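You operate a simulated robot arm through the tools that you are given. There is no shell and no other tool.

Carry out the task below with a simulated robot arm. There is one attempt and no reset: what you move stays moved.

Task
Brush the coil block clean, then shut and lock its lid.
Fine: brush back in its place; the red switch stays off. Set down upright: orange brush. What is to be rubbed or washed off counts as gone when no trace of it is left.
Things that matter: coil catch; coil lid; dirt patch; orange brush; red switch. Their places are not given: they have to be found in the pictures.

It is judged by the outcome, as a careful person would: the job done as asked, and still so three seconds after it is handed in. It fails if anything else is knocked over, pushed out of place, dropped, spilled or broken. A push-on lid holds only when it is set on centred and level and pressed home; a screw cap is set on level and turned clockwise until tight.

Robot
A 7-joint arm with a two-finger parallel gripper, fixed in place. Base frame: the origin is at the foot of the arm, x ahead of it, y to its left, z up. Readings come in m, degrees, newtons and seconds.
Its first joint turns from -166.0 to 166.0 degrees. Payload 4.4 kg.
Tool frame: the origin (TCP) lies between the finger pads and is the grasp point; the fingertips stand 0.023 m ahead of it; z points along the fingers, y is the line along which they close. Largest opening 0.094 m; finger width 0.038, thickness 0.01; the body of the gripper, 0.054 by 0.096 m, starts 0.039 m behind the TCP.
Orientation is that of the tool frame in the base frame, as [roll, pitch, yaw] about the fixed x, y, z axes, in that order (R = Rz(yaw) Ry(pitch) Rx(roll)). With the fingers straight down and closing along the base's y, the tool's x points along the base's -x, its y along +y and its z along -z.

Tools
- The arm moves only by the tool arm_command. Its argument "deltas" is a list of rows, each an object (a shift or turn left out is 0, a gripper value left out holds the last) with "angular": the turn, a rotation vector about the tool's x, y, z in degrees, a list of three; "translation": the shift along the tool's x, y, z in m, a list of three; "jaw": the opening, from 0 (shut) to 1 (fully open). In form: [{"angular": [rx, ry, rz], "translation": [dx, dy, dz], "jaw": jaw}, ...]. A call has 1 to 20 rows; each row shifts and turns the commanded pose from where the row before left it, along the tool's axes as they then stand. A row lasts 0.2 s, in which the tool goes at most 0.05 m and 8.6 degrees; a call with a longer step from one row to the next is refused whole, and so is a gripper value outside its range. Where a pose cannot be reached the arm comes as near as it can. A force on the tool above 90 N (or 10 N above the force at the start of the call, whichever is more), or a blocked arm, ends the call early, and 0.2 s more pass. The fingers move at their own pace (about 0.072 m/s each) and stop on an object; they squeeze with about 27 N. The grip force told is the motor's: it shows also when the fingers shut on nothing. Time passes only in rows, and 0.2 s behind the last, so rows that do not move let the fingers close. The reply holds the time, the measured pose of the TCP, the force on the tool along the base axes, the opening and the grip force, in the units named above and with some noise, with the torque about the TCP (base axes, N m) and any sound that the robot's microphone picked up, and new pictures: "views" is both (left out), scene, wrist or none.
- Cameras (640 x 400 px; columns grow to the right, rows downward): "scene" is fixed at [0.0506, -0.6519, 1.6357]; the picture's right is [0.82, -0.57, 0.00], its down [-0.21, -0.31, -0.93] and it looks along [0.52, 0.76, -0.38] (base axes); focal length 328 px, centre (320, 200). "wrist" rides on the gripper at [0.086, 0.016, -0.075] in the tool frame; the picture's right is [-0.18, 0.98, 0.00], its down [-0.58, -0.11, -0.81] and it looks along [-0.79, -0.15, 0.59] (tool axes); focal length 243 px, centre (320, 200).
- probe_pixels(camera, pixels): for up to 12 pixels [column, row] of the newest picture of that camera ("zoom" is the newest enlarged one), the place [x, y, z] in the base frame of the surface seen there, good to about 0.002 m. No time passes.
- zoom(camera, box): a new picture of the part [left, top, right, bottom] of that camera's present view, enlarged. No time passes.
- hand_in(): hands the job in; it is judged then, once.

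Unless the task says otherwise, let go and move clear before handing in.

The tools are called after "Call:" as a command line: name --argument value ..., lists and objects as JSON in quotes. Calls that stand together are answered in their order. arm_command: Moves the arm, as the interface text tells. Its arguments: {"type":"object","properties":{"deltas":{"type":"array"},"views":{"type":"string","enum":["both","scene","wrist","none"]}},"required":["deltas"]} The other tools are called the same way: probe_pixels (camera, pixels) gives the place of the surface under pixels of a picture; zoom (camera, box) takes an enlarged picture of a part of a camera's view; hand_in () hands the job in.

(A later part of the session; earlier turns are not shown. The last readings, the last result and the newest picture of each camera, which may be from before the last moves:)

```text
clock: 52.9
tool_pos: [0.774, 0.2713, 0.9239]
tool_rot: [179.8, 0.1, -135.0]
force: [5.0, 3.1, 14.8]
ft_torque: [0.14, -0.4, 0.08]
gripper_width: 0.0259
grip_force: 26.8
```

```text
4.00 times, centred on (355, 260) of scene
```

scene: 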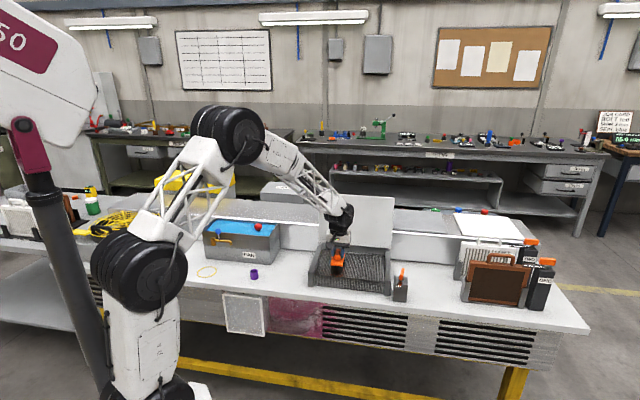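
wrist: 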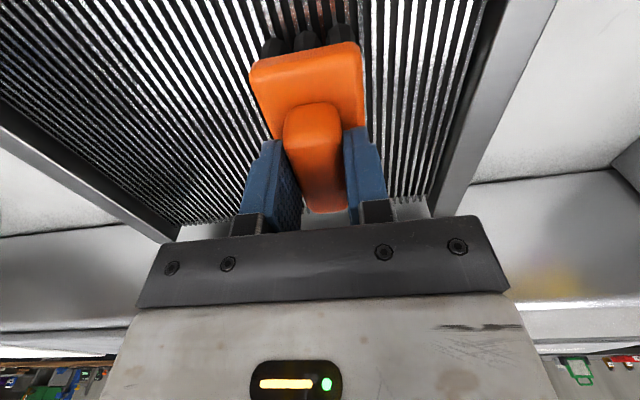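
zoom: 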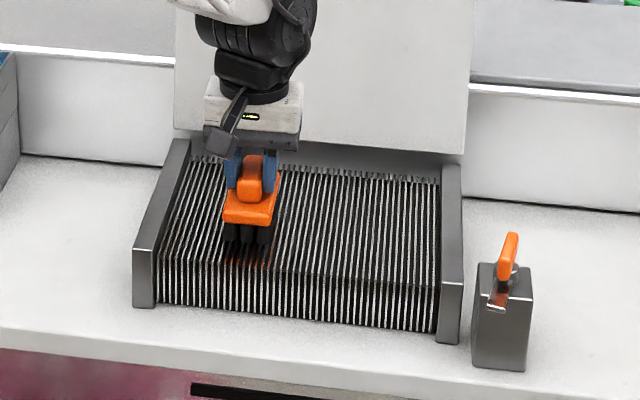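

Nearly clean; I make another full round (right along the front half, left along the back half) so no trace is left.

Call:
arm_command --deltas '[{"translation": [0, -0.015, 0]}, {"translation": [0, -0.015, 0]}, {"translation": [0, -0.015, 0]}, {"translation": [0, -0.015, 0]}, {"translation": [0, -0.015, 0]}, {"translation": [0, -0.015, 0]}, {"translation": [0, -0.015, 0]}, {"translation": [0, -0.015, 0]}, {"translation": [0, -0.015, 0]}, {"translation": [0, -0.015, 0]}, {"translation": [-0.012, 0, 0]}, {"translation": [-0.012, 0, 0]}, {"translation": [-0.014, 0, 0]}]' --views "none"

Call:
arm_command --deltas '[{"translation": [0, 0.015, 0]}, {"translation": [0, 0.015, 0]}, {"translation": [0, 0.015, 0]}, {"translation": [0, 0.015, 0]}, {"translation": [0, 0.015, 0]}, {"translation": [0, 0.015, 0]}, {"translation": [0, 0.015, 0]}, {"translation": [0, 0.015, 0]}, {"translation": [0, 0.015, 0]}, {"translation": [0, 0.015, 0]}, {"translation": [0, 0.015, 0]}]' --views "both"

Call:
zoom --camera "scene" --box '[290, 210, 420, 310]'

```text
clock: 55.7
tool_pos: [0.9062, 0.1925, 0.9217]
tool_rot: [179.7, 0.1, -135.1]
force: [-3.4, -6.4, 19.2]
ft_torque: [-0.32, 0.07, -0.03]
gripper_width: 0.0258
grip_force: 27.2
```

```text
clock: 58.1
tool_pos: [0.7908, 0.3085, 0.9214]
tool_rot: [179.9, 0.0, -135.1]
force: [0.3, -1.8, 2.8]
ft_torque: [0.09, -0.16, -0.06]
gripper_width: 0.0257
grip_force: 26.7
```

scene: 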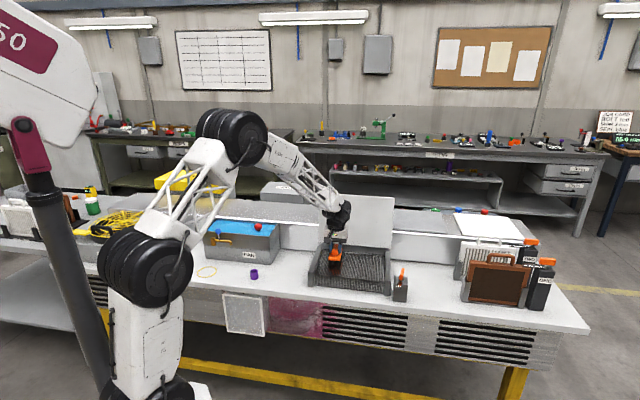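
wrist: 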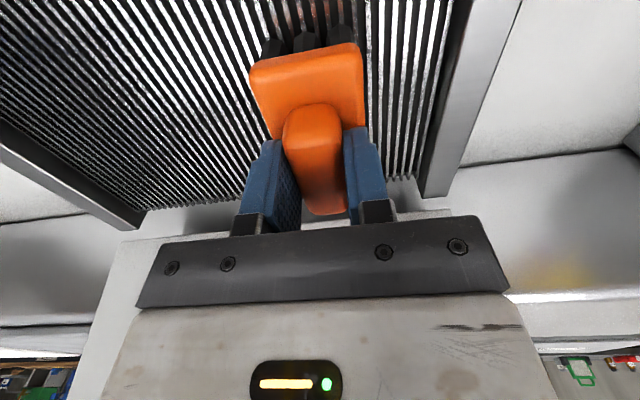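

```text
4.00 times, centred on (355, 260) of scene
```

zoom: 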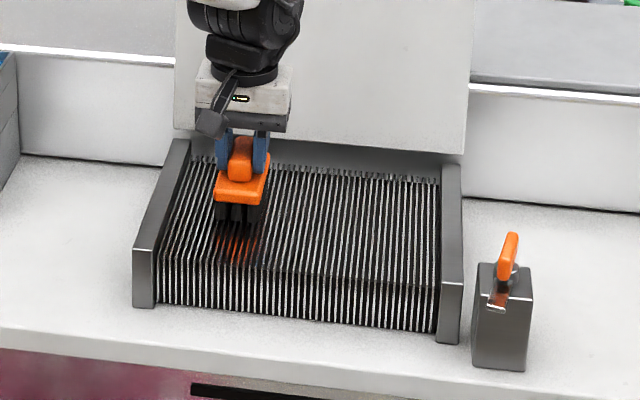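

Contact height dropped to z≈0.921, so the brush slid up ~3 mm in the grip (noted for putting it down). One more light scrub at the left end, then lift and inspect.

Call:
arm_command --deltas '[{"translation": [0, 0, 0.001]}, {"translation": [0, 0.014, 0]}, {"translation": [0.012, 0, 0]}, {"translation": [0.012, 0, 0]}, {"translation": [0.014, 0, 0]}, {"translation": [0, -0.015, 0]}, {"translation": [0, -0.015, 0]}, {"translation": [-0.012, 0, 0]}, {"translation": [-0.012, 0, 0]}, {"translation": [-0.014, 0, 0]}, {"translation": [0, 0, -0.02]}, {"translation": [0, 0, -0.035]}, {"translation": [0, 0, -0.035]}]' --views "both"

Call:
zoom --camera "scene" --box '[300, 235, 400, 300]'

Call:
zoom --camera "wrist" --box '[0, 0, 480, 240]'

```text
clock: 60.9
tool_pos: [0.8011, 0.2979, 1.0105]
tool_rot: [179.8, 0.0, -135.1]
force: [-0.8, -0.4, -2.0]
ft_torque: [0.0, -0.02, 0.01]
gripper_width: 0.0258
grip_force: 27.3
```

scene: 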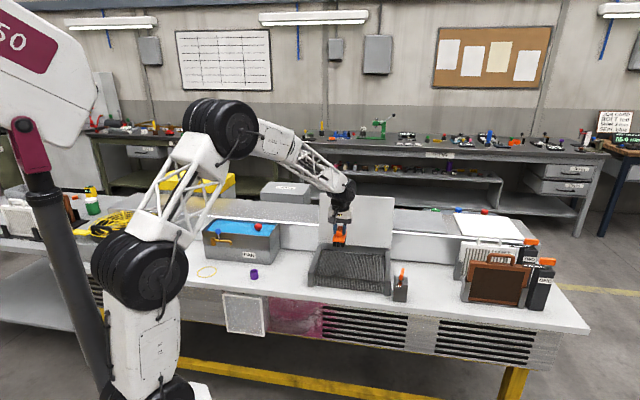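
wrist: 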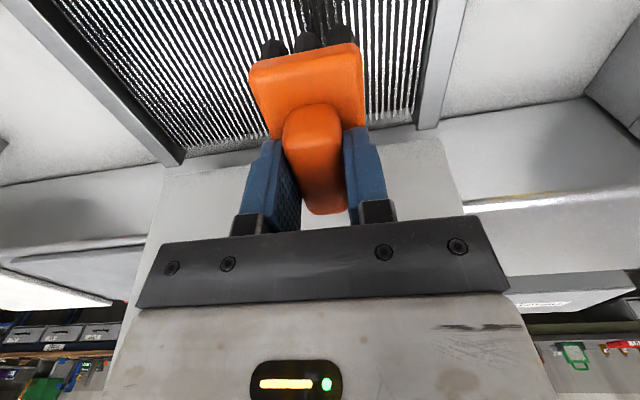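

```text
6.15 times, centred on (350, 268) of scene
```

zoom: 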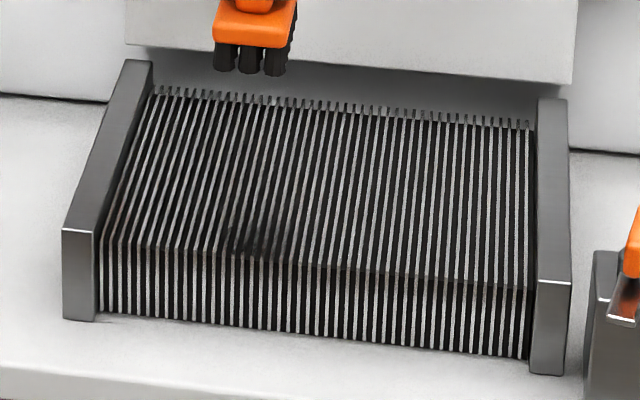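

```text
1.33 times, centred on (240, 120) of wrist
```

zoom: 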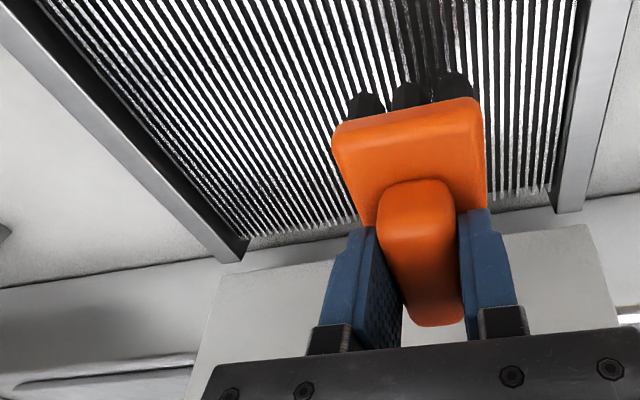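

The fins look clean; a slightly dark spot at zoom (265,235) may be the brush's reflection. I carry the brush back over its place and re-inspect with the view free.

Call:
arm_command --deltas '[{"translation": [0.0047, -0.0409, 0]}, {"translation": [0.0047, -0.0409, 0]}, {"translation": [0.0047, -0.0409, 0]}, {"translation": [0.0047, -0.0409, 0]}, {"translation": [0.0047, -0.0409, 0]}, {"translation": [0.0047, -0.0409, 0]}, {"translation": [0.0047, -0.0409, 0]}, {"translation": [0.0047, -0.0409, 0]}, {"translation": [0.0047, -0.0409, 0]}]' --views "both"

Call:
zoom --camera "scene" --box '[300, 235, 400, 300]'

Call:
zoom --camera "scene" --box '[315, 245, 375, 285]'

```text
clock: 62.9
tool_pos: [1.0315, 0.0078, 1.0125]
tool_rot: [179.9, 0.1, -135.0]
force: [0.7, -0.7, -0.3]
ft_torque: [-0.01, -0.01, 0.01]
gripper_width: 0.0258
grip_force: 27.0
```

scene: 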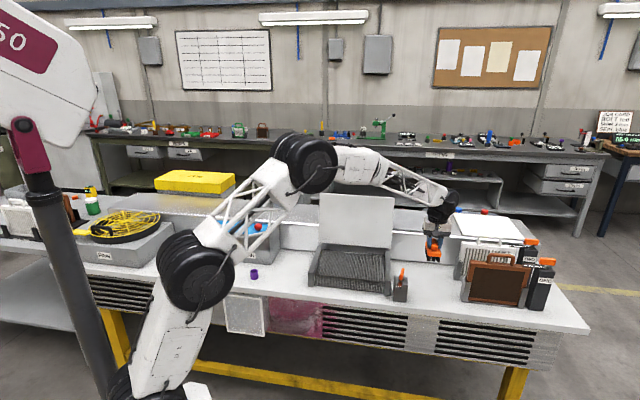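
wrist: 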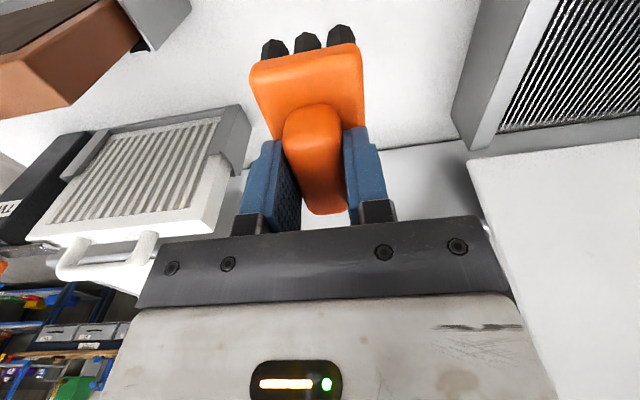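

```text
6.15 times, centred on (350, 268) of scene
```

zoom: 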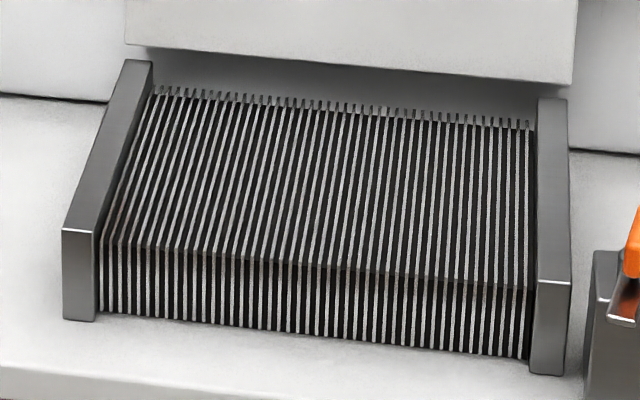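

```text
10.00 times, centred on (345, 265) of scene
```

zoom: 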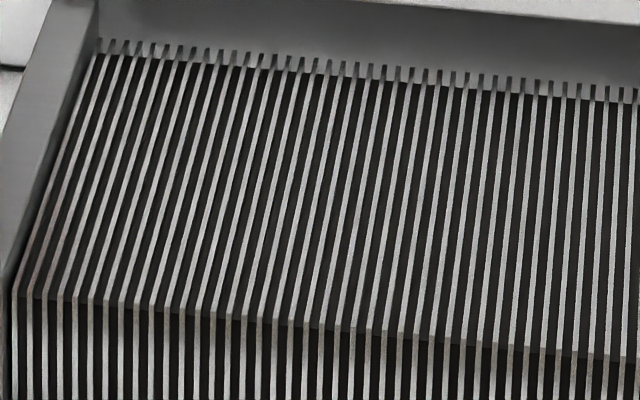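

No trace visible; I check the right half and front edge in more detail before putting the brush down.

Call:
zoom --camera "scene" --box '[330, 250, 360, 270]'

Call:
zoom --camera "scene" --box '[350, 252, 386, 280]'

Call:
zoom --camera "wrist" --box '[440, 0, 640, 160]'

```text
16.00 times, centred on (345, 260) of scene
```

zoom: 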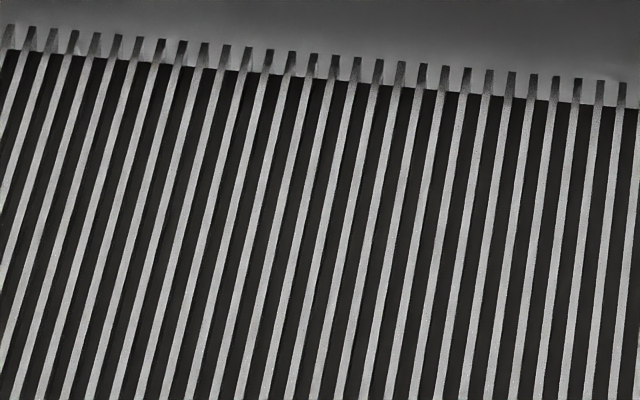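

```text
14.29 times, centred on (368, 266) of scene
```

zoom: 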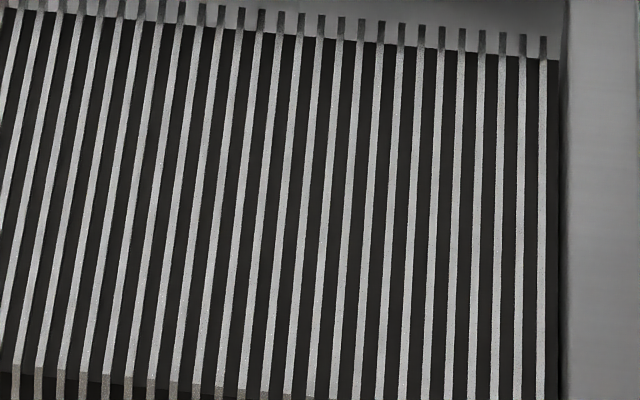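

```text
2.50 times, centred on (540, 80) of wrist
```

zoom: 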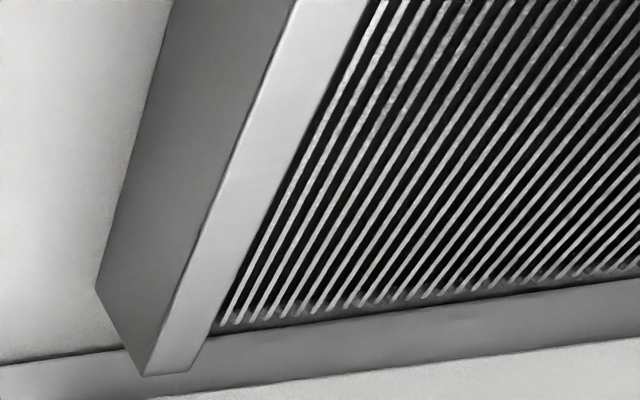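

All clean. I rotate back to the brush's original yaw, correct the small offset, and lower to just above the bench.

Call:
arm_command --deltas '[{"angular": [0, 0, -4.5]}, {"translation": [0.0011, -0.0016, 0.02]}, {"translation": [0, 0, 0.045]}, {"translation": [0, 0, 0.045]}, {"translation": [0, 0, 0.025]}, {"translation": [0, 0, 0.01]}, {"translation": [0, 0, 0]}]' --views "both"

Call:
zoom --camera "scene" --box '[400, 250, 480, 310]'

```text
clock: 64.5
tool_pos: [1.0325, 0.0067, 0.8654]
tool_rot: [179.8, 0.2, -130.5]
force: [-0.5, 0.1, -1.3]
ft_torque: [-0.01, 0.02, -0.03]
gripper_width: 0.0255
grip_force: 27.0
```

scene: 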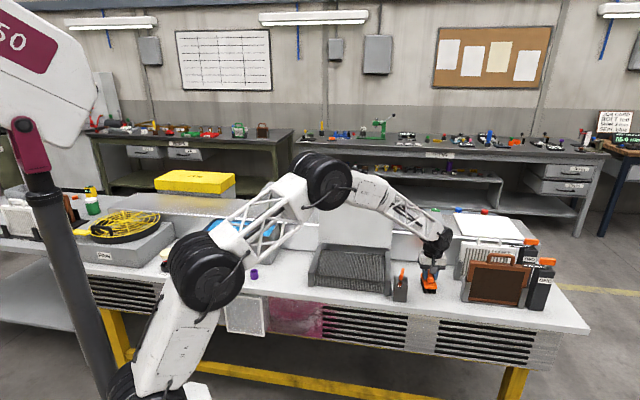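
wrist: 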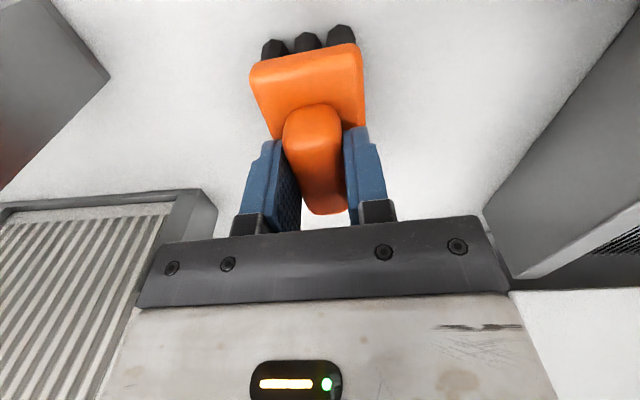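

```text
6.67 times, centred on (440, 280) of scene
```

zoom: 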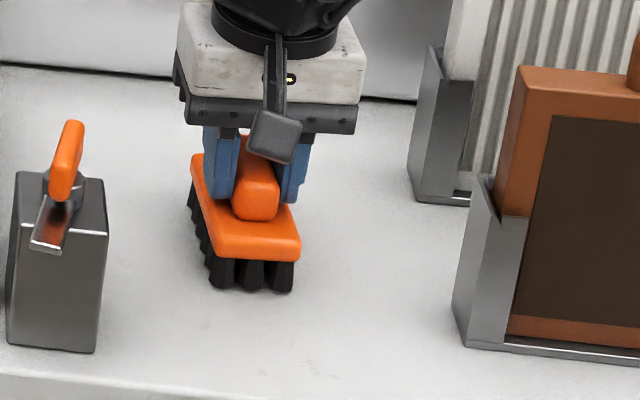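

The brush lines up with its old place, hovering ~3–4 mm. I lower in small steps until touch.

Call:
arm_command --deltas '[{"translation": [0, 0, 0.0015]}, {"translation": [0, 0, 0.001]}, {"translation": [0, 0, 0.0005]}, {"translation": [0, 0, 0]}]' --views "none"

```text
clock: 65.5
tool_pos: [1.0321, 0.0051, 0.8627]
tool_rot: [179.8, 0.1, -130.6]
force: [0.7, -0.6, -1.9]
ft_torque: [-0.03, -0.02, 0.03]
gripper_width: 0.0257
grip_force: 26.9
```

Call:
arm_command --deltas '[{"translation": [0, 0, 0.001]}, {"translation": [0, 0, 0.0007]}, {"translation": [0, 0, 0]}]' --views "none"

```text
clock: 66.3
tool_pos: [1.0328, 0.0057, 0.8617]
tool_rot: [179.9, 0.2, -130.6]
force: [-1.5, -1.7, 10.5]
ft_torque: [-0.08, -0.14, -0.04]
gripper_width: 0.0257
grip_force: 26.8
```

Touch felt (10.5 N at z≈0.8617). I open the jaws and lift straight off.

Call:
arm_command --deltas '[{"translation": [0, 0, -0.0004], "jaw": 0.35}, {"jaw": 0.5}, {"jaw": 0.5}, {"translation": [0, 0, -0.02]}, {"translation": [0, 0, -0.04]}, {"translation": [0, 0, -0.045]}, {"translation": [0, 0, -0.045]}]' --views "both"

Call:
zoom --camera "scene" --box '[400, 250, 480, 310]'

```text
clock: 67.9
tool_pos: [1.0323, 0.0043, 1.0108]
tool_rot: [179.8, 0.0, -130.6]
force: [0.2, 0.1, -1.5]
ft_torque: [0.03, -0.02, -0.02]
gripper_width: 0.0472
grip_force: 0.1
```

scene: 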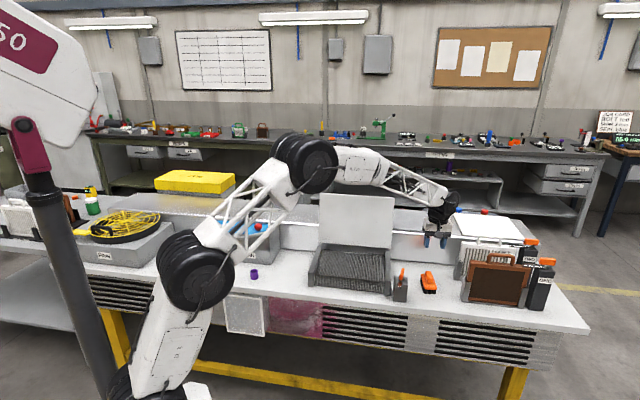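
wrist: 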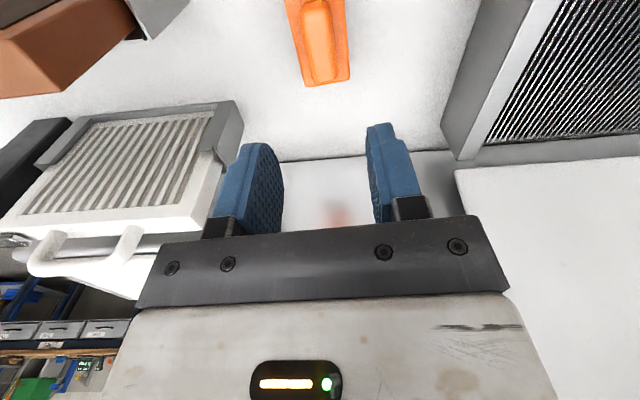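

```text
6.67 times, centred on (440, 280) of scene
```

zoom: 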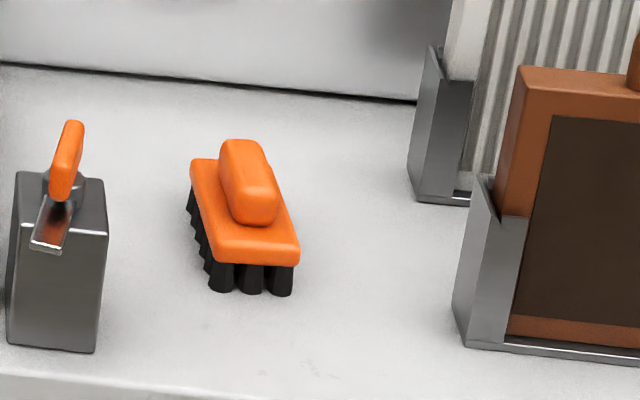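

The brush stands upright at its original pixels. Now I rise, turn the tool back to yaw 135°, and travel over the lid's top edge to re-grasp its handle.

Call:
arm_command --deltas '[{"translation": [0, 0, -0.048]}, {"translation": [0, 0, -0.048]}, {"translation": [0, 0, -0.048]}, {"translation": [0, 0, -0.046]}, {"angular": [0, 0, 8], "jaw": 0.33}, {"angular": [0, 0, 8]}, {"angular": [0, 0, 8]}, {"angular": [0, 0, 8]}, {"angular": [0, 0, 8]}, {"angular": [0, 0, 8]}, {"angular": [0, 0, 8]}, {"angular": [0, 0, 8]}, {"angular": [0, 0, 8]}, {"angular": [0, 0, 8]}, {"angular": [0, 0, 8]}, {"angular": [0, 0, 6.5]}]' --views "none"

```text
clock: 71.3
tool_pos: [1.0329, 0.0042, 1.2007]
tool_rot: [179.9, -0.1, 134.8]
force: [-0.2, 0.0, 0.3]
ft_torque: [0.02, 0.01, 0.03]
gripper_width: 0.031
grip_force: 0.1
```

Call:
arm_command --deltas '[{"translation": [0.0349, 0.027, 0]}, {"translation": [0.0349, 0.027, 0]}, {"translation": [0.0349, 0.027, 0]}, {"translation": [0.0349, 0.027, 0]}, {"translation": [0.0349, 0.027, 0]}, {"translation": [0.0349, 0.027, 0]}, {"translation": [0.0349, 0.027, 0]}, {"translation": [0.0349, 0.027, 0]}, {"translation": [0.0349, 0.027, 0]}, {"angular": [4, 0, 0]}, {"angular": [4, 0, 0]}]' --views "both"

Call:
zoom --camera "wrist" --box '[200, 0, 440, 240]'

```text
clock: 73.7
tool_pos: [0.9843, 0.3978, 1.203]
tool_rot: [-172.1, -0.2, 134.9]
force: [0.1, -0.5, 0.1]
ft_torque: [-0.02, -0.03, -0.01]
gripper_width: 0.0308
grip_force: 0.0
```

scene: 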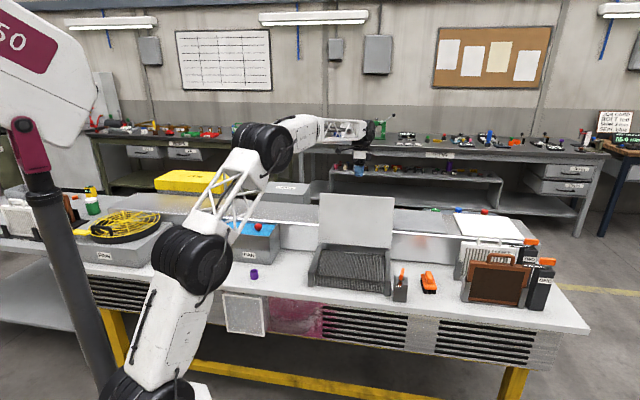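
wrist: 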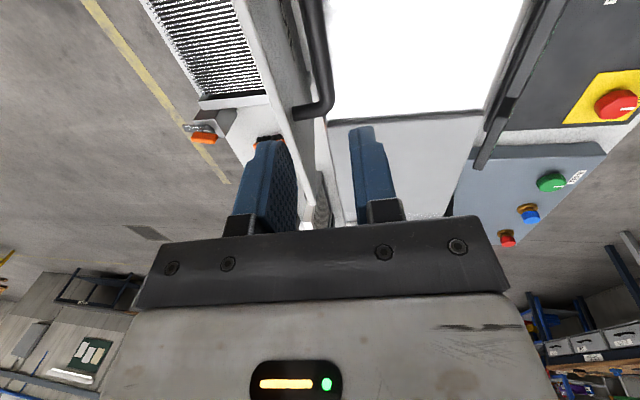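

```text
1.67 times, centred on (320, 120) of wrist
```

zoom: 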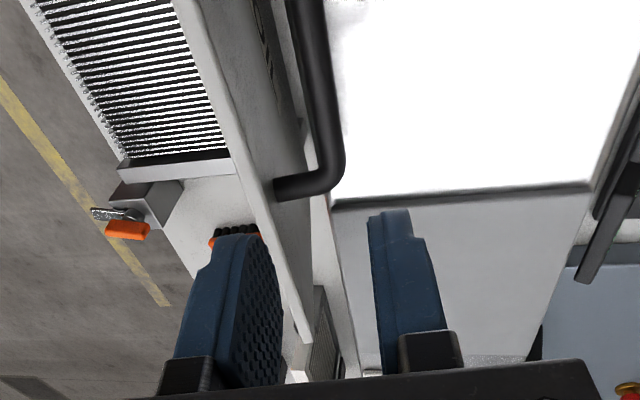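

The handle bar is in view at zoom (305–345, 0–190), between the fingers' lines. I probe its centreline and the lid's front edge.

Call:
probe_pixels --camera "zoom" --pixels '[[305, 40], [315, 40], [325, 40], [312, 90], [322, 90], [334, 90], [320, 130], [330, 130], [341, 130], [215, 90], [240, 150], [285, 190]]'

```text
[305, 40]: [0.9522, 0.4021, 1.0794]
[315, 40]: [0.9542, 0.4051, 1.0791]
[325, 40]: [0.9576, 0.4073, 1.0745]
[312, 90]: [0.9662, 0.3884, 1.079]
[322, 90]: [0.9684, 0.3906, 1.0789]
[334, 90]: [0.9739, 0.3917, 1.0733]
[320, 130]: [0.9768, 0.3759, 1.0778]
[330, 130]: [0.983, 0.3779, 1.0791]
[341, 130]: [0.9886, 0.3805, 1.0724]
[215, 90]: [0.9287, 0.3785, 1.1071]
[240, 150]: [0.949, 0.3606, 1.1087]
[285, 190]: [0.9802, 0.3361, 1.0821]
```

Bar centre is at v≈0.9615, z≈1.073. I descend along the tool axis onto it with the jaws 31 mm open and check before closing.

Call:
arm_command --deltas '[{"translation": [0.0015, 0.0012, 0.035]}, {"translation": [0, 0, 0.04]}, {"translation": [0, 0, 0.03]}, {"translation": [0, 0, 0.025]}, {"translation": [0, 0, 0]}]' --views "both"

Call:
zoom --camera "wrist" --box '[200, 20, 440, 240]'

```text
clock: 74.9
tool_pos: [0.9693, 0.3883, 1.0715]
tool_rot: [-172.1, -0.2, 134.9]
force: [0.8, 0.2, -0.8]
ft_torque: [-0.01, -0.01, -0.01]
gripper_width: 0.0311
grip_force: 0.0
```

scene: 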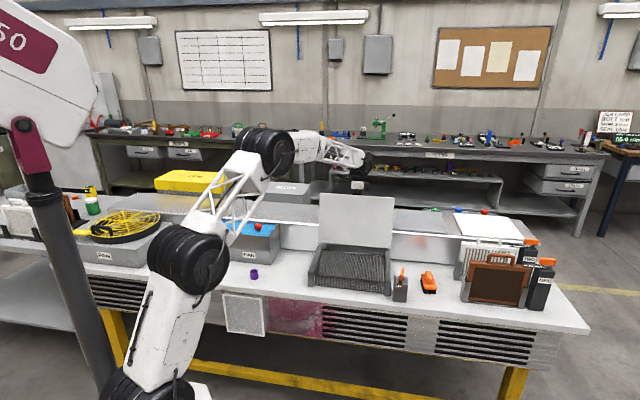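
wrist: 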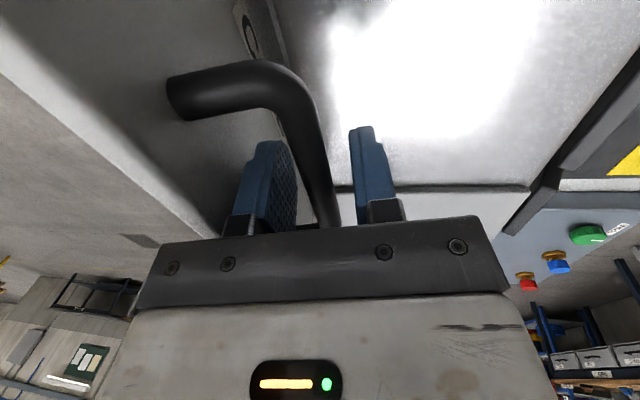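

```text
1.82 times, centred on (320, 130) of wrist
```

zoom: 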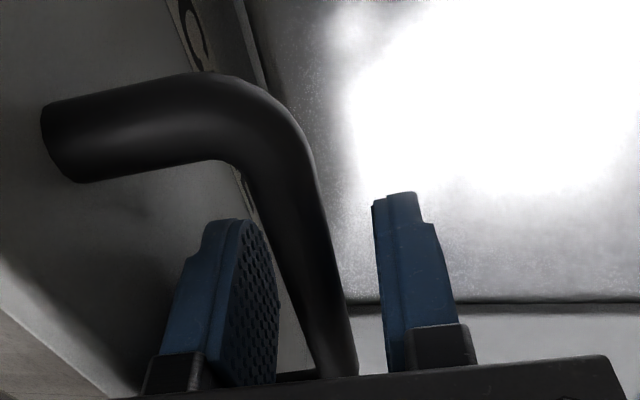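

The bar is centred between the fingers; I close on it.

Call:
arm_command --deltas '[{"jaw": 0}, {"jaw": 0}, {"jaw": 0}]' --views "none"

```text
clock: 75.7
tool_pos: [0.9684, 0.3881, 1.0724]
tool_rot: [-172.0, -0.2, 135.0]
force: [-53.7, -30.6, 0.8]
ft_torque: [0.01, 0.08, -1.78]
gripper_width: 0.0139
grip_force: 44.9
```

The pull is toward −v again (~60 N, ~4 mm off), which the closing move relieves. I start the reverse arc, from 101° down to 80°, taking out the tool tilt.

Call:
arm_command --deltas '[{"translation": [0, -0.0115, -0.0016], "angular": [-2, 0, 0]}, {"translation": [0, -0.0112, -0.0013], "angular": [-2, 0, 0]}, {"translation": [0, -0.0181, -0.0024], "angular": [-2, 0, 0]}, {"translation": [0, -0.0182, -0.0019], "angular": [-1.9, 0, 0]}, {"translation": [0, -0.0181, -0.0012]}]' --views "scene"

```text
clock: 76.9
tool_pos: [0.9132, 0.3337, 1.086]
tool_rot: [179.9, -0.1, 134.9]
force: [-2.7, 3.5, 7.3]
ft_torque: [0.38, 0.15, -1.7]
gripper_width: 0.014
grip_force: 44.6
```

scene: 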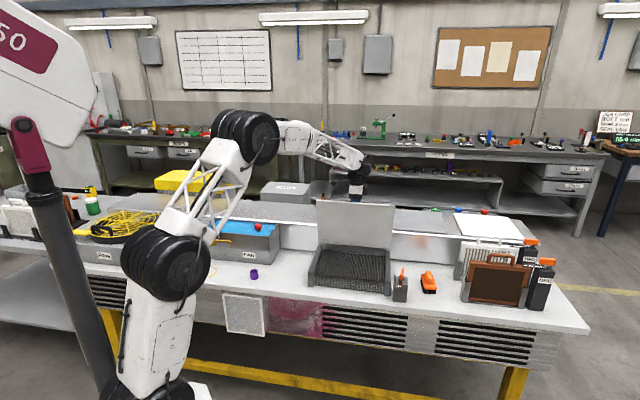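

Very small forces. I continue lowering from ~78° to 50°.

Call:
arm_command --deltas '[{"translation": [0, -0.013, 0.0005]}, {"translation": [0, -0.018, 0.0018]}, {"translation": [0, -0.0179, 0.0033]}, {"translation": [0, -0.0175, 0.0049]}, {"translation": [0, -0.017, 0.0064]}, {"translation": [0, -0.0162, 0.0083]}]' --views "scene"

```text
clock: 78.3
tool_pos: [0.8438, 0.2636, 1.0606]
tool_rot: [180.0, -0.2, 134.9]
force: [-3.6, 4.8, -1.7]
ft_torque: [0.64, 0.43, -1.69]
gripper_width: 0.014
grip_force: 44.5
```

scene: 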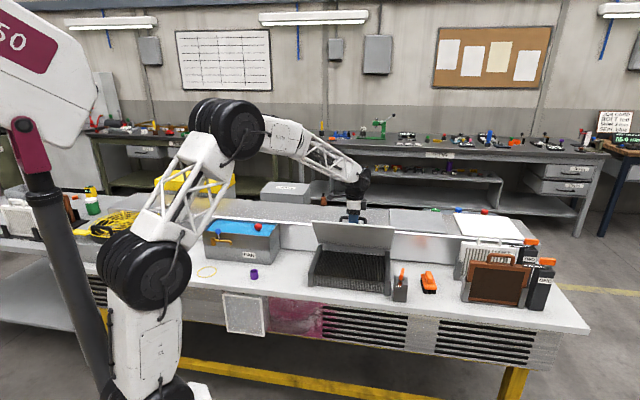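

Tracking well. Continue to 20°.

Call:
arm_command --deltas '[{"translation": [0, -0.0162, 0.0094]}, {"translation": [0, -0.0147, 0.0106]}, {"translation": [0, -0.0138, 0.0118]}, {"translation": [0, -0.0127, 0.0129]}, {"translation": [0, -0.0116, 0.0139]}, {"translation": [0, -0.0111, 0.0145]}]' --views "scene"

```text
clock: 79.7
tool_pos: [0.7887, 0.2067, 0.9862]
tool_rot: [-180.0, -0.2, 135.0]
force: [19.6, -7.0, -7.3]
ft_torque: [0.82, 0.61, -0.78]
gripper_width: 0.0136
grip_force: 45.2
```

scene: 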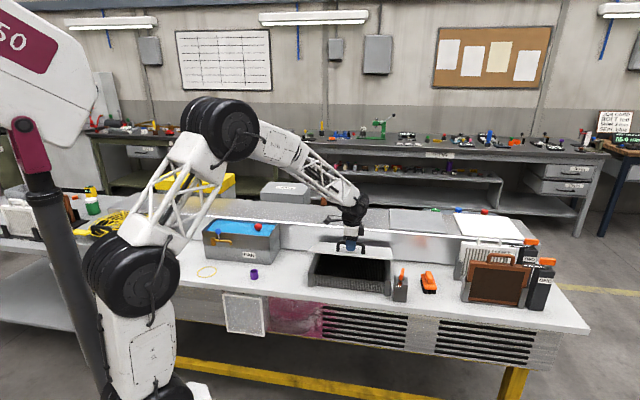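

Continue to about 4°, then the last bit gently.

Call:
arm_command --deltas '[{"translation": [0, -0.0104, 0.0144]}, {"translation": [0, -0.0082, 0.0165]}, {"translation": [0, -0.0056, 0.0175]}]' --views "none"

```text
clock: 80.5
tool_pos: [0.7707, 0.1908, 0.9397]
tool_rot: [180.0, -0.2, 135.0]
force: [28.7, 8.9, -10.6]
ft_torque: [0.31, 0.16, -0.08]
gripper_width: 0.0137
grip_force: 44.7
```

Call:
arm_command --deltas '[{"translation": [0, 0, 0.005]}, {"translation": [0, -0.0005, 0.005]}, {"translation": [0, -0.0005, 0.004]}, {"translation": [0, 0, 0.003]}]' --views "scene"

Call:
zoom --camera "scene" --box '[290, 220, 420, 310]'

```text
clock: 81.7
tool_pos: [0.7678, 0.1869, 0.9206]
tool_rot: [-179.6, -0.3, 134.9]
force: [-13.0, -16.3, 0.4]
ft_torque: [-0.53, -0.27, 0.4]
gripper_width: 0.0134
grip_force: 44.7
stopped in row 4: the force on the tool passed its limit at 92 N (the readings are from after the stop); the commanded pose is now the measured one
```

scene: 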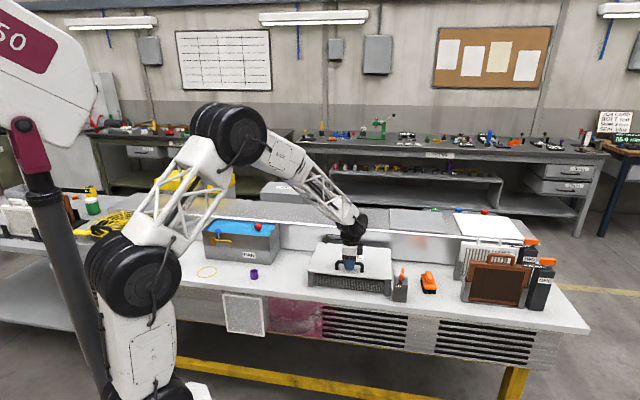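

```text
4.44 times, centred on (355, 265) of scene
```

zoom: 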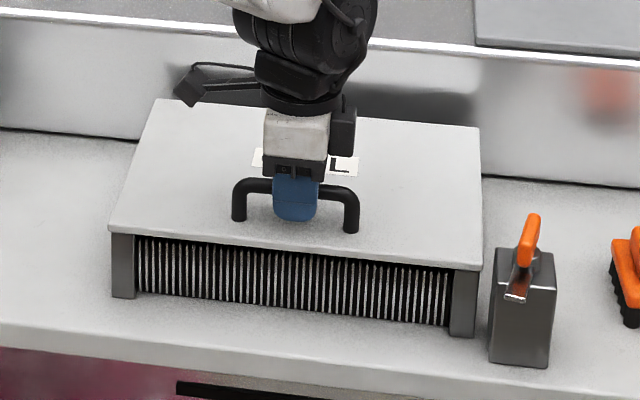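

The lid is down on its walls (z 0.9206 as at the start). I relieve the load, open, and lift off the handle.

Call:
arm_command --deltas '[{"translation": [0, -0.001, 0]}, {"jaw": 0.4}, {"jaw": 0.4}, {"translation": [0, 0, -0.02]}, {"translation": [0, 0, -0.035]}, {"translation": [0, 0, -0.045]}]' --views "both"

Call:
zoom --camera "scene" --box '[290, 220, 420, 310]'

```text
clock: 83.1
tool_pos: [0.768, 0.1865, 1.0211]
tool_rot: [-179.6, -0.3, 134.9]
force: [0.1, -0.8, -0.7]
ft_torque: [-0.01, 0.0, -0.02]
gripper_width: 0.0375
grip_force: 0.0
```

scene: 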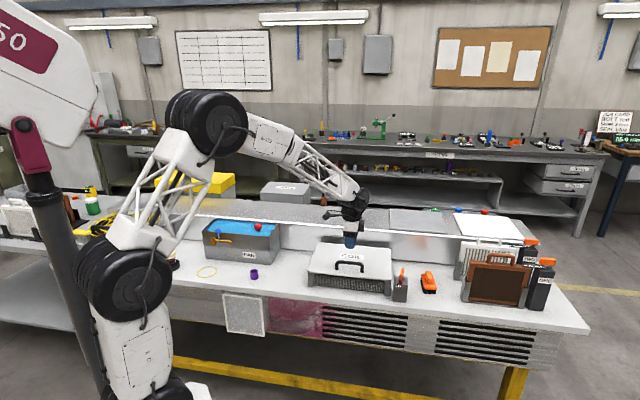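
wrist: 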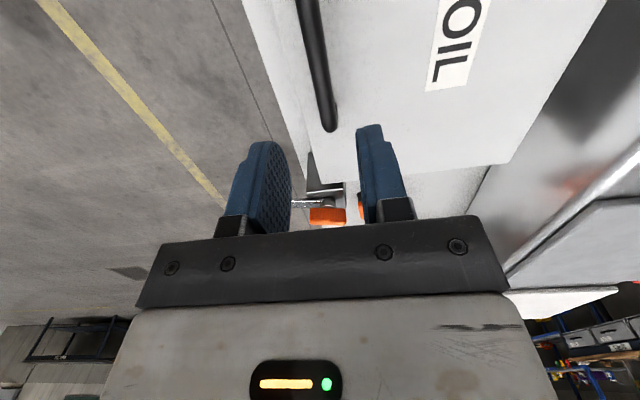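

```text
4.44 times, centred on (355, 265) of scene
```

zoom: 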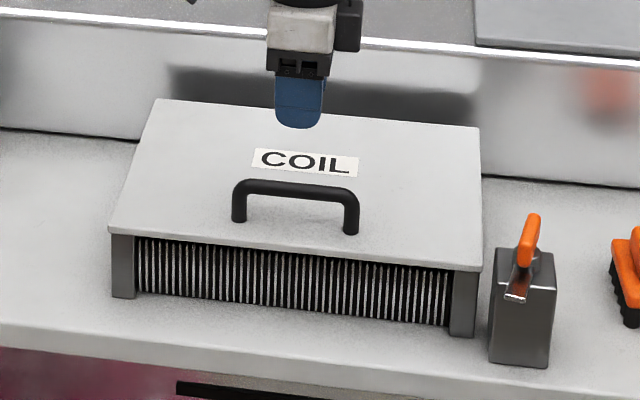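

The lid is fully shut and level. Now to the catch: I move over it and turn the tool to the yaw the grip has now (≈209°).

Call:
arm_command --deltas '[{"translation": [-0.0392, -0.0058, 0]}, {"translation": [-0.0392, -0.0058, 0]}, {"translation": [-0.0392, -0.0058, 0]}, {"translation": [-0.0392, -0.0058, 0]}, {"translation": [-0.0392, -0.0058, 0]}, {"angular": [0, 0, -7.4]}, {"angular": [0, 0, -7.4]}, {"angular": [0, 0, -7.4]}, {"angular": [0, 0, -7.4]}, {"angular": [0, 0, -7.4]}, {"angular": [0, 0, -7.4]}, {"angular": [0, 0, -7.4]}, {"angular": [0, 0, -7.4]}, {"angular": [0, 0, -7.4]}, {"angular": [0, 0, -7.4]}]' --views "both"

Call:
zoom --camera "wrist" --box '[220, 0, 420, 200]'

```text
clock: 86.3
tool_pos: [0.8861, 0.0289, 1.0195]
tool_rot: [179.8, -0.5, -151.0]
force: [0.5, 0.1, -0.7]
ft_torque: [0.03, 0.02, 0.01]
gripper_width: 0.0375
grip_force: 0.0
```

scene: 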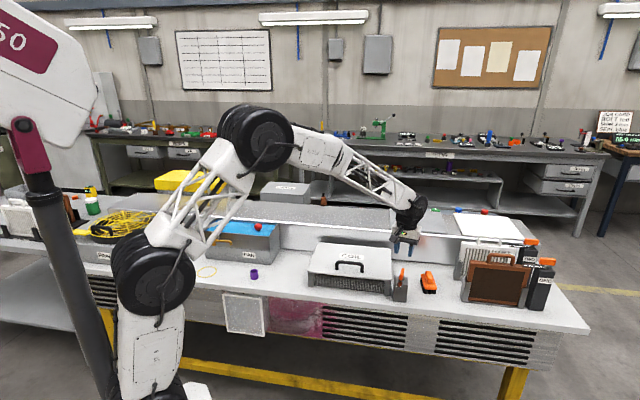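
wrist: 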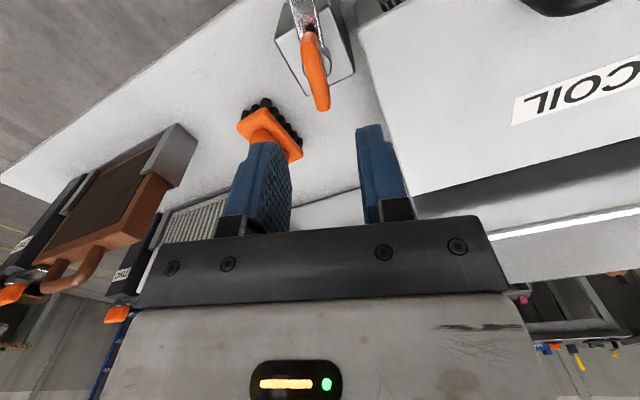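

```text
2.00 times, centred on (320, 100) of wrist
```

zoom: 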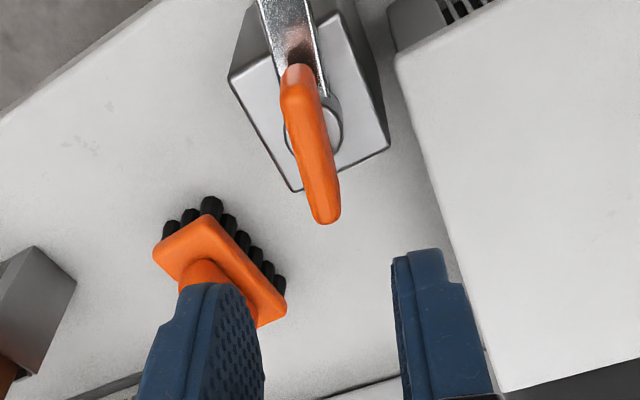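

The grip is seen at zoom (280–340, 65–222). I probe its ends and midline to centre on it.

Call:
probe_pixels --camera "zoom" --pixels '[[297, 72], [326, 215], [292, 140], [326, 140], [309, 140], [300, 100], [318, 180], [288, 145], [343, 120], [293, 186], [387, 145], [300, 20]]'

```text
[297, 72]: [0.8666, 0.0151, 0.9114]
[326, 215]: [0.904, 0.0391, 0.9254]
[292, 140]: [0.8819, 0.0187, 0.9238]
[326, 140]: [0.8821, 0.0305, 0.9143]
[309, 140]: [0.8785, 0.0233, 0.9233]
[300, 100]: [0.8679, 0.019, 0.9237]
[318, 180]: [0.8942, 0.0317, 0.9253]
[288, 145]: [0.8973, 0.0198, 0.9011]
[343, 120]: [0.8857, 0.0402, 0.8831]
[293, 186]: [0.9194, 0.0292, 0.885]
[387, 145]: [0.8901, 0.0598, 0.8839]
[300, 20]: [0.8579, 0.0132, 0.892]
```

Bar centre (0.885, 0.027), direction ≈ 29°, in line with the tool. Allowing for the ~2.5 mm offset seen before, I shift −4 mm in y, descend to z≈0.926, and close.

Call:
arm_command --deltas '[{"translation": [0.0018, -0.004, 0.03]}, {"translation": [0, 0, 0.035]}, {"translation": [0, 0, 0.0285]}, {"jaw": 0}, {"jaw": 0}, {"jaw": 0}]' --views "wrist"

```text
clock: 87.7
tool_pos: [0.8862, 0.0262, 0.9265]
tool_rot: [179.7, -0.4, -151.2]
force: [-16.6, 23.4, 6.6]
ft_torque: [-0.09, -0.4, 0.13]
gripper_width: 0.0117
grip_force: 44.5
```

wrist: 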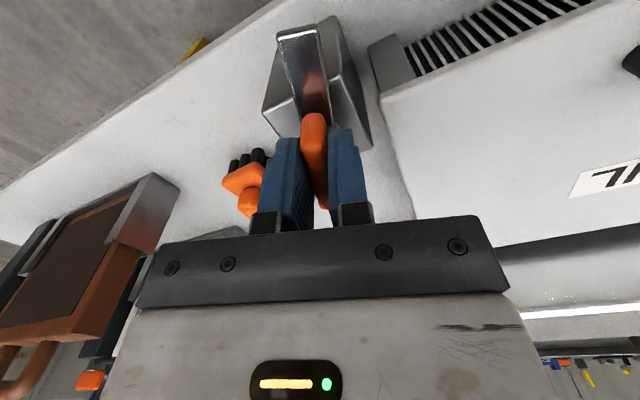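

Side load is +28 N along +y, so I over-corrected by ~1.8 mm; I undo that and begin turning clockwise toward the lid.

Call:
arm_command --deltas '[{"translation": [0, 0.0018, 0]}, {"angular": [0, 0, 4]}, {"angular": [0, 0, 4]}, {"angular": [0, 0, 4]}]' --views "none"

```text
clock: 88.7
tool_pos: [0.8854, 0.026, 0.9264]
tool_rot: [179.9, -0.4, -163.1]
force: [-2.3, 10.8, 3.3]
ft_torque: [0.16, -1.5, 0.07]
gripper_width: 0.0121
grip_force: 45.6
```

Call:
arm_command --deltas '[{"translation": [0, 0.0007, 0], "angular": [0, 0, 4]}, {"angular": [0, 0, 4]}, {"angular": [0, 0, 4]}, {"angular": [0, 0, 4]}]' --views "none"

```text
clock: 89.7
tool_pos: [0.8855, 0.0267, 0.927]
tool_rot: [-179.9, -0.4, -179.1]
force: [4.1, 23.1, 3.1]
ft_torque: [0.17, -0.55, 0.1]
gripper_width: 0.0119
grip_force: 45.4
```

Call:
arm_command --deltas '[{"translation": [0, 0.0014, 0], "angular": [0, 0, 4]}, {"translation": [0, 0.0003, 0], "angular": [0, 0, 4]}, {"translation": [0, 0.0003, 0], "angular": [0, 0, 4]}, {"translation": [0, 0.0003, 0], "angular": [0, 0, 4]}, {"translation": [0, 0.0003, 0], "angular": [0, 0, 4]}]' --views "wrist"

```text
clock: 90.9
tool_pos: [0.8849, 0.0288, 0.9263]
tool_rot: [-180.0, -0.4, 160.8]
force: [14.3, -0.1, 1.8]
ft_torque: [0.75, 0.88, -0.02]
gripper_width: 0.0119
grip_force: 45.0
```

wrist: 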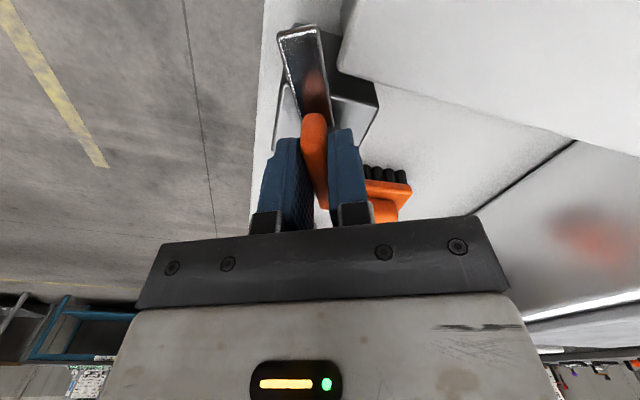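

Call:
arm_command --deltas '[{"translation": [-0.0008, 0.0003, 0], "angular": [0, 0, 4]}, {"translation": [0, 0.0002, 0], "angular": [0, 0, 4]}, {"translation": [0, 0.0002, 0], "angular": [0, 0, 4]}, {"translation": [0, 0.0002, 0], "angular": [0, 0, 4]}, {"translation": [0, 0.0002, 0], "angular": [0, 0, 4]}]' --views "wrist"

```text
clock: 92.1
tool_pos: [0.8863, 0.0301, 0.9271]
tool_rot: [-179.8, -0.3, 140.9]
force: [-18.7, 12.9, 12.6]
ft_torque: [1.3, 0.73, 0.04]
gripper_width: 0.0118
grip_force: 44.8
```

wrist: 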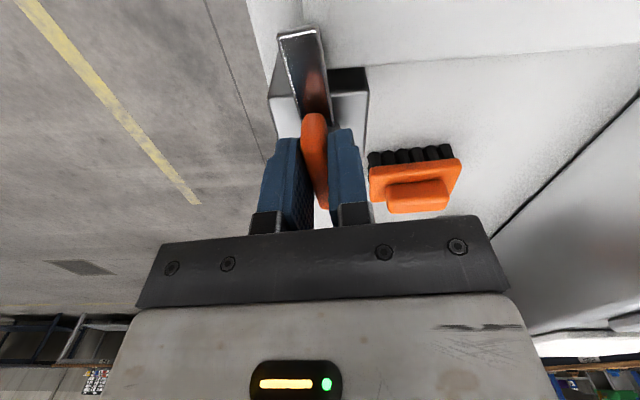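

The arm overlaps the lid now. I ease +x by 1.3 mm and turn the last ~20° to the stop found at the start (yaw ≈ 120°).

Call:
arm_command --deltas '[{"translation": [0.0013, 0, 0], "angular": [0, 0, 4]}, {"angular": [0, 0, 4]}, {"angular": [0, 0, 4]}, {"angular": [0, 0, 3]}, {"angular": [0, 0, 3]}]' --views "wrist"

```text
clock: 93.3
tool_pos: [0.8876, 0.0302, 0.9256]
tool_rot: [-179.8, -0.1, 122.9]
force: [71.8, 27.7, -12.8]
ft_torque: [0.82, -0.7, 0.36]
gripper_width: 0.0119
grip_force: 45.2
```

wrist: 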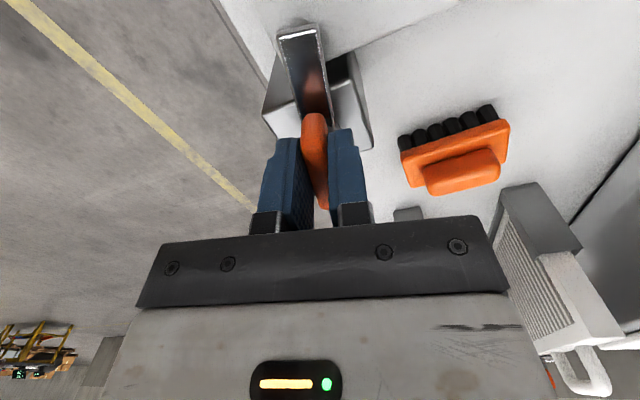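

A side load of ~75 N along +y has built up; I shift +y 4.5 mm to relieve it, then feel for the stop.

Call:
arm_command --deltas '[{"translation": [-0.0008, 0.0025, 0]}, {"translation": [0, 0.002, 0]}, {"translation": [0, 0, 0]}]' --views "none"

```text
clock: 94.1
tool_pos: [0.8878, 0.0304, 0.9265]
tool_rot: [-179.5, -0.4, 122.7]
force: [-62.2, -6.0, 34.3]
ft_torque: [0.32, 0.33, -0.27]
gripper_width: 0.0119
grip_force: 45.3
```

Call:
arm_command --deltas '[{"translation": [0.0008, -0.0018, -0.0008]}, {"translation": [0, 0, 0]}]' --views "none"

```text
clock: 94.7
tool_pos: [0.8864, 0.0314, 0.9261]
tool_rot: [-179.6, -0.3, 122.8]
force: [-28.7, -17.8, 9.9]
ft_torque: [0.97, 0.25, -0.15]
gripper_width: 0.012
grip_force: 45.0
```

Call:
arm_command --deltas '[{"translation": [0, -0.0012, 0]}, {"angular": [0, 0, 2]}, {"angular": [0, 0, 1.5]}]' --views "none"

```text
clock: 95.5
tool_pos: [0.8869, 0.0314, 0.9265]
tool_rot: [-179.6, -0.2, 119.4]
force: [21.2, -7.8, -16.9]
ft_torque: [-0.14, -0.73, 1.84]
gripper_width: 0.013
grip_force: 44.4
```

Torque 1.8 Nm with the jaws being wedged: the catch is at its stop, the same as at the start. I open the jaws and lift off.

Call:
arm_command --deltas '[{"jaw": 0.4}, {"jaw": 0.4}, {"jaw": 0.4}, {"translation": [0, 0, -0.02]}, {"translation": [0, 0, -0.035]}, {"translation": [0, 0, -0.045]}, {"translation": [0, 0, -0.045]}]' --views "both"

Call:
zoom --camera "scene" --box '[360, 240, 440, 300]'

Call:
zoom --camera "wrist" --box '[220, 0, 480, 200]'

```text
clock: 97.1
tool_pos: [0.8876, 0.0306, 1.0712]
tool_rot: [-179.5, -0.3, 119.4]
force: [-0.3, -1.5, -0.7]
ft_torque: [-0.02, -0.01, -0.01]
gripper_width: 0.0377
grip_force: 0.0
```

scene: 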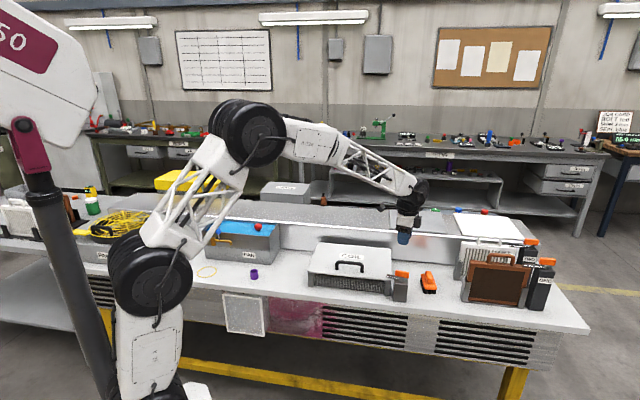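
wrist: 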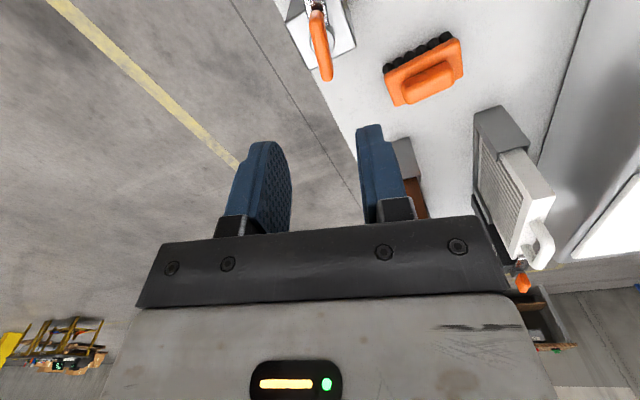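

```text
6.67 times, centred on (400, 270) of scene
```

zoom: 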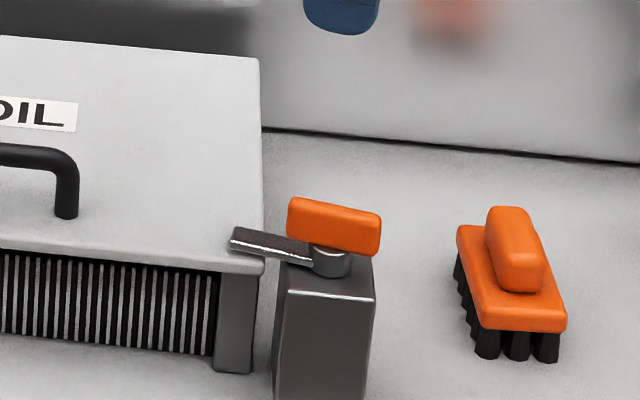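

```text
2.00 times, centred on (350, 100) of wrist
```

zoom: 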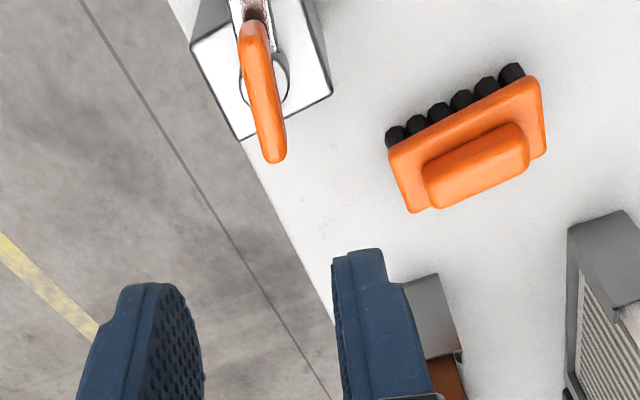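

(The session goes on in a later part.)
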